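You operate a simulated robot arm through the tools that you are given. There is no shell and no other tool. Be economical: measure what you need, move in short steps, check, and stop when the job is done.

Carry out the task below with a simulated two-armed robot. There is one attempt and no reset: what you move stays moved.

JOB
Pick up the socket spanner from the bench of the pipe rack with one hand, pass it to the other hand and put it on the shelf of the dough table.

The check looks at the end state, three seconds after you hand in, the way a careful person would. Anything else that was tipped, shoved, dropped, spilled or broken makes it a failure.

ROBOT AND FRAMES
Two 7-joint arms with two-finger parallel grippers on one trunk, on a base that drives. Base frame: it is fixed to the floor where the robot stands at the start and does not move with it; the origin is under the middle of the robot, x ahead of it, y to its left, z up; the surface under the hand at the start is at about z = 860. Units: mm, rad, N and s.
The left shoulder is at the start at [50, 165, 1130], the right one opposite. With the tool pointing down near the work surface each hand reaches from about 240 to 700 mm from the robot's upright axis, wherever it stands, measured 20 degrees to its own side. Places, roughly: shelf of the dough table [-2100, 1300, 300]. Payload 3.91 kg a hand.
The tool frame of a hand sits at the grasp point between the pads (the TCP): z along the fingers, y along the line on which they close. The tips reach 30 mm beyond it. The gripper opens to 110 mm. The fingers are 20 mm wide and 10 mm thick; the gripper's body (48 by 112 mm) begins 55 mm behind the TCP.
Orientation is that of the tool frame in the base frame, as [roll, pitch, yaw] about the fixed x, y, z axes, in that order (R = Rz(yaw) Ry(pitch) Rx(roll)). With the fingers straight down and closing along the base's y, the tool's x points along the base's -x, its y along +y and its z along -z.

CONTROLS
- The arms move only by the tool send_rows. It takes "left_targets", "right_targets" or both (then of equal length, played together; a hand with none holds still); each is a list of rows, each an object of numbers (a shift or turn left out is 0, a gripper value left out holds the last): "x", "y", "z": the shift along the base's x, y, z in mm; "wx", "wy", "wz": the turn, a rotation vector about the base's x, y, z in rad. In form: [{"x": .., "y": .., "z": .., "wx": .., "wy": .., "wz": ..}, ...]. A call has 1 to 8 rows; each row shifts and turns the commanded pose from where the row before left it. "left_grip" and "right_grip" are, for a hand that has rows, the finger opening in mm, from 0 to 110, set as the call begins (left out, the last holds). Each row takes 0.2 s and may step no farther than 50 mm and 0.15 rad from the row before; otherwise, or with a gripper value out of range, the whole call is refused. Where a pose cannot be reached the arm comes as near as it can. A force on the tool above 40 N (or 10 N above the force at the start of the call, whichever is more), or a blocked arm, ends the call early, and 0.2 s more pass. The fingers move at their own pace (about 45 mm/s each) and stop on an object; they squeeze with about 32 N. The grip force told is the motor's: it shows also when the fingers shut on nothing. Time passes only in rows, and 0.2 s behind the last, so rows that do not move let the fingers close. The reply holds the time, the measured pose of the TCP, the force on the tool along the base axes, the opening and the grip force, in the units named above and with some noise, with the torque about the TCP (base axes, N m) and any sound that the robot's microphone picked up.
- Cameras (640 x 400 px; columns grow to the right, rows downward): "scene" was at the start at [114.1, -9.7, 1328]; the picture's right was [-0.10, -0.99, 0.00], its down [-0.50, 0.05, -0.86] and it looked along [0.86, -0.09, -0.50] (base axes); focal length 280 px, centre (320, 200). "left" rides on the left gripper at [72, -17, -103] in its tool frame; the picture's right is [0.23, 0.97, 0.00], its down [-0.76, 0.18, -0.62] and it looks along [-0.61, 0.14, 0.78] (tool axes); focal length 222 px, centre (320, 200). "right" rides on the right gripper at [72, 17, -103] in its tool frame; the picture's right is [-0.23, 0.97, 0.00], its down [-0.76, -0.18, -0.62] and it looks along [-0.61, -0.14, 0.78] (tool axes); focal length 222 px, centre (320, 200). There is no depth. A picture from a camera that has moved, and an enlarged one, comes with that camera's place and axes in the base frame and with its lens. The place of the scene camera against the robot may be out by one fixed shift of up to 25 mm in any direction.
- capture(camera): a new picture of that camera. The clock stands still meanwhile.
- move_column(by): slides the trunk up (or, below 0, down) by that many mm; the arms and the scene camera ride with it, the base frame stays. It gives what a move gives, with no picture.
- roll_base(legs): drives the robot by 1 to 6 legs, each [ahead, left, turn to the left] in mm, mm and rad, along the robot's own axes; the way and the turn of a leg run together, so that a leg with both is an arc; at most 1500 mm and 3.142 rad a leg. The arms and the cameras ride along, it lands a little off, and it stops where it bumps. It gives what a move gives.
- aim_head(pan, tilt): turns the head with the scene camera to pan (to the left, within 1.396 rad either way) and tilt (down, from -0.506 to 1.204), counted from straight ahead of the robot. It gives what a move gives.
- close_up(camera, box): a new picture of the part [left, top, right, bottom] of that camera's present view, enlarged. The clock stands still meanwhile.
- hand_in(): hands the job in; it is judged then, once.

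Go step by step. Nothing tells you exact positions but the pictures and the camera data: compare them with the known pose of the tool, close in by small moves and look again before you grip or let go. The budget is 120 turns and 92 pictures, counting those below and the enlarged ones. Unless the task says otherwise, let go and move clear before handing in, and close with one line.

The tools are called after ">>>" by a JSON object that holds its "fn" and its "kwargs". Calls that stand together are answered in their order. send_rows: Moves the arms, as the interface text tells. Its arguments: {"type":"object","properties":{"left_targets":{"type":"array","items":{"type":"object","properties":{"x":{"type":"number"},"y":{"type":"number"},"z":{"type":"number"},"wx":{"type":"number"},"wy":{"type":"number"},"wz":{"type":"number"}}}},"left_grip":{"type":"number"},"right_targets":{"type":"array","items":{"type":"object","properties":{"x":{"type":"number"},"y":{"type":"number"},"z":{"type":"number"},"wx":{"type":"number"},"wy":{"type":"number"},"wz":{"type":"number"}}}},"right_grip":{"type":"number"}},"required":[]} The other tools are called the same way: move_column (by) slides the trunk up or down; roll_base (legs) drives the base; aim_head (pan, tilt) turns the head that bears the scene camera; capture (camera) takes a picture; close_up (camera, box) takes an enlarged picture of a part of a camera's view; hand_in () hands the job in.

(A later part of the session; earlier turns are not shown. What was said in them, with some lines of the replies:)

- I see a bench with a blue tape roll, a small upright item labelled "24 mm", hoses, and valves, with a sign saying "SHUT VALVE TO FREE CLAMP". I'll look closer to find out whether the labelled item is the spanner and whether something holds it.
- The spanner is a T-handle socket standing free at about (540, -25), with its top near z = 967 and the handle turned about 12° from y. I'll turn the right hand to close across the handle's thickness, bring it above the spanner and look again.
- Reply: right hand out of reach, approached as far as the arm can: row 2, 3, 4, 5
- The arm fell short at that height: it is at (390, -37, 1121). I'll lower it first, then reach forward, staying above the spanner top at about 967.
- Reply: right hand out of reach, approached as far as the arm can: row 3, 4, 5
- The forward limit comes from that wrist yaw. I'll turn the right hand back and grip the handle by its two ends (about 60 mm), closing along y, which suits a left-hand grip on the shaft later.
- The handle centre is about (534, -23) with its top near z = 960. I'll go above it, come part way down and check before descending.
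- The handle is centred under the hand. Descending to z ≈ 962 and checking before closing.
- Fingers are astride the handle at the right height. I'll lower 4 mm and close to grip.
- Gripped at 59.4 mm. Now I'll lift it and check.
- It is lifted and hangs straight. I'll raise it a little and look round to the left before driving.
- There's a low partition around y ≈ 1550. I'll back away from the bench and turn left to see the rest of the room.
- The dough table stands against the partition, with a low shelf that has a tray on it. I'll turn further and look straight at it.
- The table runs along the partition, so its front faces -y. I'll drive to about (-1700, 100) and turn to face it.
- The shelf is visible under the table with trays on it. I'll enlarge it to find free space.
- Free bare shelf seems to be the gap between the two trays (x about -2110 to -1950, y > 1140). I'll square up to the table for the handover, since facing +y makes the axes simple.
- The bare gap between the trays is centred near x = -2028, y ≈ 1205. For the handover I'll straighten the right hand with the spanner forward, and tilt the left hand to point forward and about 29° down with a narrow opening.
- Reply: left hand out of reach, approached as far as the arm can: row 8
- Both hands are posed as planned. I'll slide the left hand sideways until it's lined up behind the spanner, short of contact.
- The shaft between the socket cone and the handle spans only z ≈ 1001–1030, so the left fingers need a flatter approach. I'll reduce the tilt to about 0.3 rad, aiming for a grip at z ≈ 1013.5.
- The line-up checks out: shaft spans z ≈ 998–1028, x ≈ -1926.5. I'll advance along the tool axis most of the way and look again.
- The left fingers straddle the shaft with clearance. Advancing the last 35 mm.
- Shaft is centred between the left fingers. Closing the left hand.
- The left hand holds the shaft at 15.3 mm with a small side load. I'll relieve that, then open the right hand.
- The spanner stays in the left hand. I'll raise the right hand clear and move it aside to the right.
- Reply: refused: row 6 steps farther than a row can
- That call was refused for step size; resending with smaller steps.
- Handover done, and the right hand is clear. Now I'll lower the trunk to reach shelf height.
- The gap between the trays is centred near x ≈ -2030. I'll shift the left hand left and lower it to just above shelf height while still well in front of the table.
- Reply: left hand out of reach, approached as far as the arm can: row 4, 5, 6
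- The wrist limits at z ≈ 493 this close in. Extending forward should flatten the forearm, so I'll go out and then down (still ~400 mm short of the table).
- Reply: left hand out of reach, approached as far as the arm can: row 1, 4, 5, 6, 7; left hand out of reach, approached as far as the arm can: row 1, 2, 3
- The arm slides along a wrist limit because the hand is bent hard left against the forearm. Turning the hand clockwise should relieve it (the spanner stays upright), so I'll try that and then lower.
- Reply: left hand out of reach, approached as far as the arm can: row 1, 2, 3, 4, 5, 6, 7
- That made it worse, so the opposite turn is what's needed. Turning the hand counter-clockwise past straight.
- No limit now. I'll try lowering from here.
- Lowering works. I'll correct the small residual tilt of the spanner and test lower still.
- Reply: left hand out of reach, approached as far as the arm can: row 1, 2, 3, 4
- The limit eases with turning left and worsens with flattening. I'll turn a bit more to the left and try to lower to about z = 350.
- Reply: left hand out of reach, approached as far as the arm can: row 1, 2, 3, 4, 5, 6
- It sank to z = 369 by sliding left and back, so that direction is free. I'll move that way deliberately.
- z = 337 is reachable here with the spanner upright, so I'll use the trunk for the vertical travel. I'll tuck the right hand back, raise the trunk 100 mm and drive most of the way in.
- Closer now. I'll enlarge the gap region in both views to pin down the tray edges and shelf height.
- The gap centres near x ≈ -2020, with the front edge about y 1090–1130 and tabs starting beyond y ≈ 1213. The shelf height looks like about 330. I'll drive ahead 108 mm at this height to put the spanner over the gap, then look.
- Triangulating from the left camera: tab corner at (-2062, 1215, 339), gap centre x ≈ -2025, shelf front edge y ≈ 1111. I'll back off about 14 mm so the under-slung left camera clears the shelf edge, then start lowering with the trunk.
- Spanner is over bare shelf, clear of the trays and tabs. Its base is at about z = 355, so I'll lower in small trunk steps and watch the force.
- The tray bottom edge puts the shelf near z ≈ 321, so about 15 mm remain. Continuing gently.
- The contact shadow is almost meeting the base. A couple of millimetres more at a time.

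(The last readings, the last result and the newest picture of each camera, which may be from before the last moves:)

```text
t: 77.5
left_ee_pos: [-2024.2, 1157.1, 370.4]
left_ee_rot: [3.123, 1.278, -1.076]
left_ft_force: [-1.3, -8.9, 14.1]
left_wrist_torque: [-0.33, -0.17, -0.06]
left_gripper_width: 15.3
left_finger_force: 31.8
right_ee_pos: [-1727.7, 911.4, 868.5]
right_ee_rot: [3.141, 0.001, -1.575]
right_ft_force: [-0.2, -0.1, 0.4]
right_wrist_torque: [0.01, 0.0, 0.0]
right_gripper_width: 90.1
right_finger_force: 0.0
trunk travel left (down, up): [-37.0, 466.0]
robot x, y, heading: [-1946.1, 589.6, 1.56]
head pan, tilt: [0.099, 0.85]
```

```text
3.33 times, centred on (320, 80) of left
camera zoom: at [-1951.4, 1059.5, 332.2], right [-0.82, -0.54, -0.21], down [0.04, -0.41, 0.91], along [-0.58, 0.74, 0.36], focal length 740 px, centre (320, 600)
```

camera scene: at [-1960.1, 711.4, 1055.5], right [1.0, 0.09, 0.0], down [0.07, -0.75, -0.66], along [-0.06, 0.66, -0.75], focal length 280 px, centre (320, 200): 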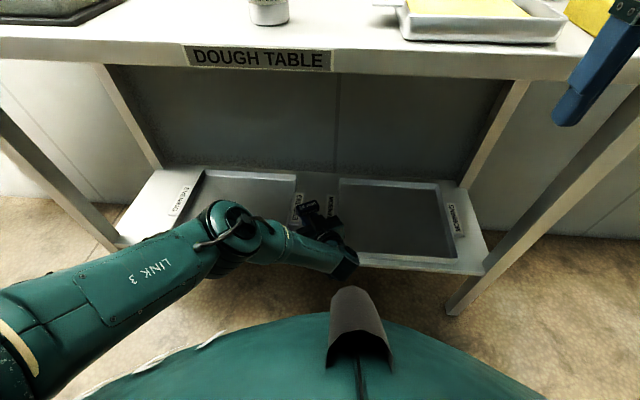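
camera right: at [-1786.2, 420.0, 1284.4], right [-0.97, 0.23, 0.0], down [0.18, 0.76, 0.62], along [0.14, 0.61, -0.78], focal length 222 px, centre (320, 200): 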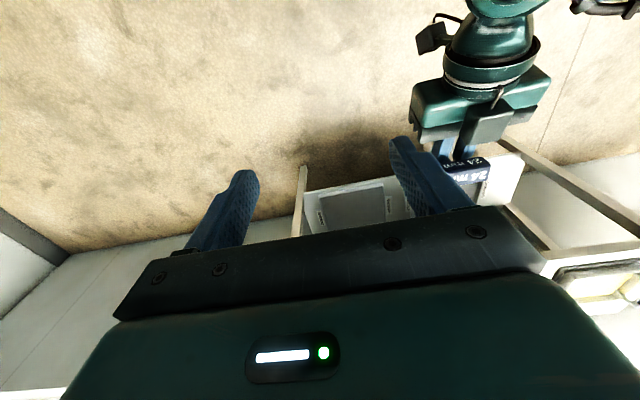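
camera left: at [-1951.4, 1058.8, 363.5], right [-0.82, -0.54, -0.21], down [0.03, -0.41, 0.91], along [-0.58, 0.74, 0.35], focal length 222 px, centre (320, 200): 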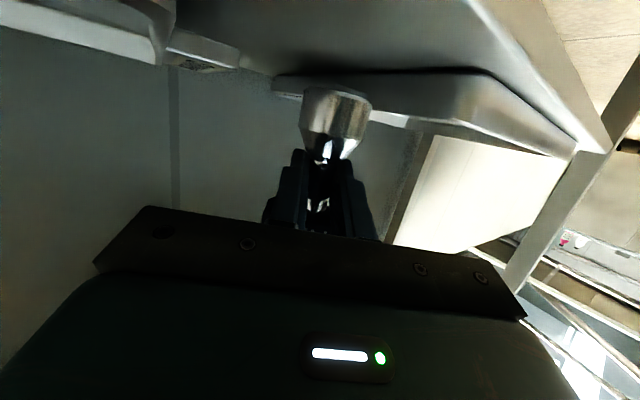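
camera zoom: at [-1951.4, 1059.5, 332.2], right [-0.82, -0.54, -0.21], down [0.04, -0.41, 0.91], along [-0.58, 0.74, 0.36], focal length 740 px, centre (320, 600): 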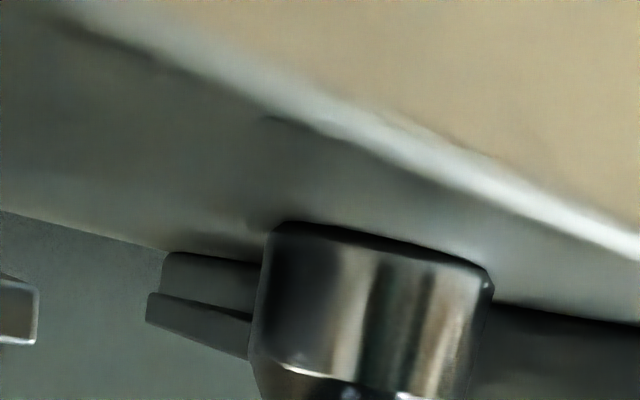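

Contact: 14 N upward. I'll relieve about 1 mm and then open the left fingers modestly.

>>> {"fn": "move_column", "kwargs": {"by": 1}}

>>> {"fn": "send_rows", "kwargs": {"left_targets": [{}, {}, {}], "left_grip": 44}}

>>> {"fn": "capture", "kwargs": {"camera": "left"}}

>>> {"fn": "close_up", "kwargs": {"camera": "scene", "box": [240, 150, 400, 270]}}

```text
t: 78.0
left_ee_pos: [-2024.1, 1155.5, 370.8]
left_ee_rot: [3.121, 1.275, -1.074]
left_ft_force: [-1.8, -2.0, 9.0]
left_wrist_torque: [0.06, -0.08, -0.05]
left_gripper_width: 14.7
left_finger_force: 31.9
right_ee_pos: [-1728.3, 910.7, 870.1]
right_ee_rot: [-3.141, 0.001, -1.576]
right_ft_force: [-0.3, -0.4, 0.0]
right_wrist_torque: [0.01, 0.0, -0.01]
right_gripper_width: 90.0
right_finger_force: 0.1
trunk travel left (down, up): [-38.0, 465.0]
robot x, y, heading: [-1946.7, 591.7, 1.559]
head pan, tilt: [0.099, 0.85]
```

```text
t: 78.8
left_ee_pos: [-2023.8, 1155.2, 369.4]
left_ee_rot: [3.118, 1.272, -1.079]
left_ft_force: [-0.5, 0.3, -0.1]
left_wrist_torque: [0.0, 0.02, 0.03]
left_gripper_width: 43.8
left_finger_force: 0.0
right_ee_pos: [-1728.2, 910.7, 868.6]
right_ee_rot: [-3.141, 0.0, -1.576]
right_ft_force: [0.5, -0.2, 0.5]
right_wrist_torque: [-0.04, -0.01, -0.02]
right_gripper_width: 89.8
right_finger_force: 0.0
trunk travel left (down, up): [-38.0, 465.0]
robot x, y, heading: [-1952.2, 591.0, 1.56]
head pan, tilt: [0.099, 0.85]
```

```text
26 pictures are left
camera left: at [-1951.4, 1058.7, 331.5], right [-0.82, -0.54, -0.21], down [0.03, -0.41, 0.91], along [-0.58, 0.74, 0.35], focal length 222 px, centre (320, 200)
```

left: 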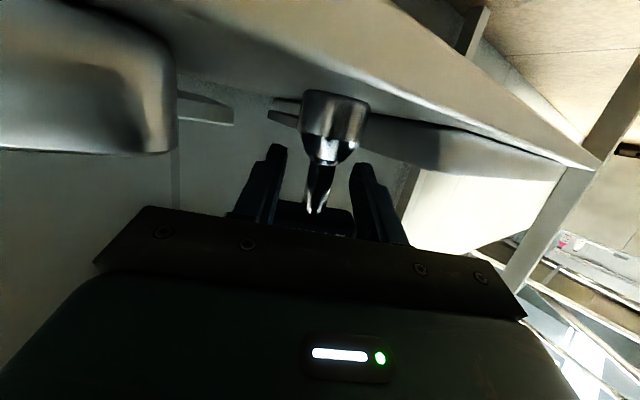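

```text
3.33 times, centred on (320, 210) of scene
camera zoom: at [-1960.2, 697.5, 988.5], right [1.0, 0.09, 0.0], down [0.07, -0.75, -0.66], along [-0.06, 0.66, -0.75], focal length 933 px, centre (320, 167)
```

zoom: 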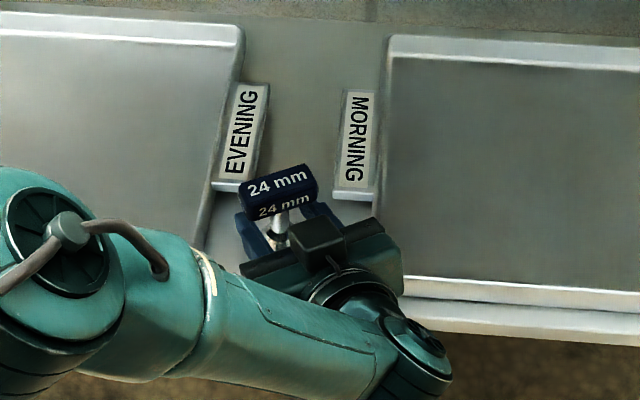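

The spanner stands by itself with the fingers open around it. I'll back the base out along the hand's own axis a short way and check.

>>> {"fn": "roll_base", "kwargs": {"legs": [[-43, -25, 0]]}}

>>> {"fn": "capture", "kwargs": {"camera": "left"}}

>>> {"fn": "close_up", "kwargs": {"camera": "scene", "box": [240, 130, 400, 250]}}

```text
t: 79.8
left_ee_pos: [-1999.2, 1111.5, 369.9]
left_ee_rot: [3.117, 1.271, -1.078]
left_ft_force: [0.6, -0.8, 0.0]
left_wrist_torque: [-0.02, 0.01, 0.01]
left_gripper_width: 44.3
left_finger_force: 0.1
right_ee_pos: [-1703.4, 867.8, 870.0]
right_ee_rot: [3.141, 0.001, -1.576]
right_ft_force: [0.4, 0.0, 0.5]
right_wrist_torque: [-0.03, -0.02, 0.0]
right_gripper_width: 90.0
right_finger_force: 0.0
trunk travel left (down, up): [-38.0, 465.0]
robot x, y, heading: [-1923.5, 549.1, 1.556]
head pan, tilt: [0.099, 0.85]
```

```text
24 pictures are left
camera left: at [-1927.1, 1015.9, 331.6], right [-0.82, -0.54, -0.21], down [0.03, -0.41, 0.91], along [-0.58, 0.74, 0.35], focal length 222 px, centre (320, 200)
```

left: 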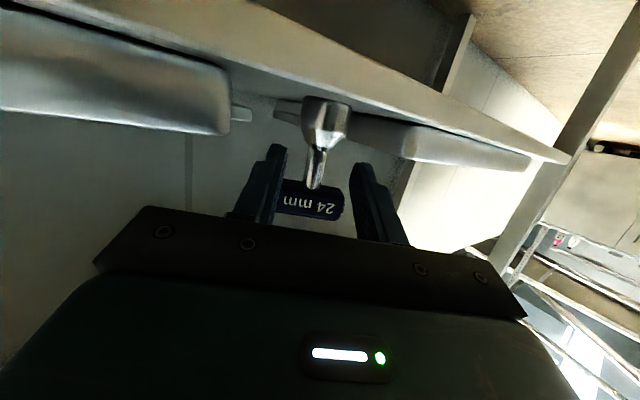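

```text
3.33 times, centred on (320, 190) of scene
camera zoom: at [-1936.0, 654.6, 988.5], right [1.0, 0.09, 0.0], down [0.07, -0.75, -0.66], along [-0.06, 0.66, -0.75], focal length 933 px, centre (320, 233)
```

zoom: 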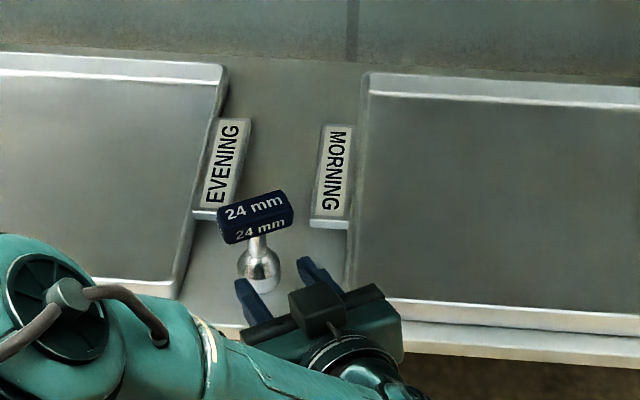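

The spanner stands freely on bare shelf with the fingers past it. I'll back farther out along the same line, then straight back.

>>> {"fn": "roll_base", "kwargs": {"legs": [[-87, -50, 0], [-250, 0, 0]]}}

>>> {"fn": "aim_head", "kwargs": {"pan": 0.1, "tilt": 0.55}}

>>> {"fn": "capture", "kwargs": {"camera": "scene"}}

>>> {"fn": "close_up", "kwargs": {"camera": "scene", "box": [200, 150, 400, 270]}}

```text
t: 82.3
left_ee_pos: [-1954.2, 776.9, 369.6]
left_ee_rot: [3.118, 1.273, -1.083]
left_ft_force: [0.0, -0.2, 0.5]
left_wrist_torque: [0.02, -0.03, 0.01]
left_gripper_width: 44.0
left_finger_force: 0.2
right_ee_pos: [-1657.5, 529.4, 868.2]
right_ee_rot: [-3.14, 0.0, -1.579]
right_ft_force: [-0.4, 0.1, 0.8]
right_wrist_torque: [0.04, -0.02, 0.01]
right_gripper_width: 90.1
right_finger_force: 0.0
trunk travel left (down, up): [-38.0, 465.0]
robot x, y, heading: [-1878.2, 210.2, 1.554]
head pan, tilt: [0.099, 0.85]
```

```text
t: 83.1
left_ee_pos: [-1952.2, 776.4, 369.5]
left_ee_rot: [3.117, 1.272, -1.081]
left_ft_force: [-0.5, -1.5, 0.6]
left_wrist_torque: [-0.01, 0.01, -0.02]
left_gripper_width: 44.2
left_finger_force: 0.1
right_ee_pos: [-1657.8, 530.2, 869.2]
right_ee_rot: [-3.141, 0.001, -1.58]
right_ft_force: [0.3, 0.3, 0.3]
right_wrist_torque: [0.0, 0.01, -0.02]
right_gripper_width: 90.2
right_finger_force: 0.1
trunk travel left (down, up): [-38.0, 465.0]
robot x, y, heading: [-1881.0, 212.2, 1.553]
head pan, tilt: [0.099, 0.55]
```

```text
22 pictures are left
camera scene: at [-1891.2, 329.3, 1013.8], right [1.0, 0.08, 0.0], down [0.04, -0.52, -0.85], along [-0.07, 0.85, -0.52], focal length 280 px, centre (320, 200)
```

scene: 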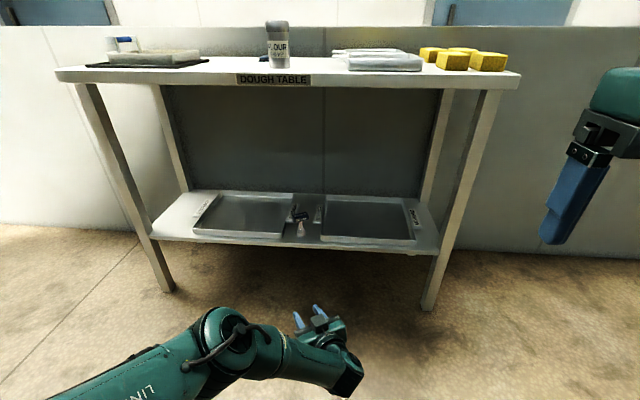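

```text
3.20 times, centred on (300, 210) of scene
camera zoom: at [-1891.2, 329.3, 1013.8], right [1.0, 0.08, 0.0], down [0.04, -0.52, -0.85], along [-0.07, 0.85, -0.52], focal length 896 px, centre (384, 168)
```

zoom: 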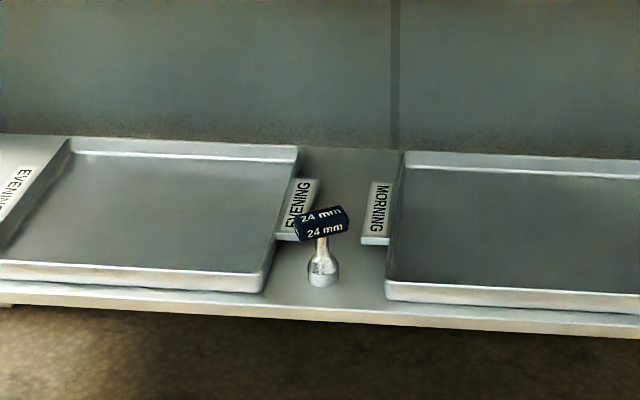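

The spanner stands upright on the bare shelf between the trays, nothing else has moved, and both hands are clear. Handing in.

>>> {"fn": "hand_in", "kwargs": {}}

```text
The job is handed in.
```

The socket spanner was picked up with the right hand, passed to the left, and now stands upright on the dough table's shelf, in the gap between the two trays. In the last pictures nothing else looked disturbed.
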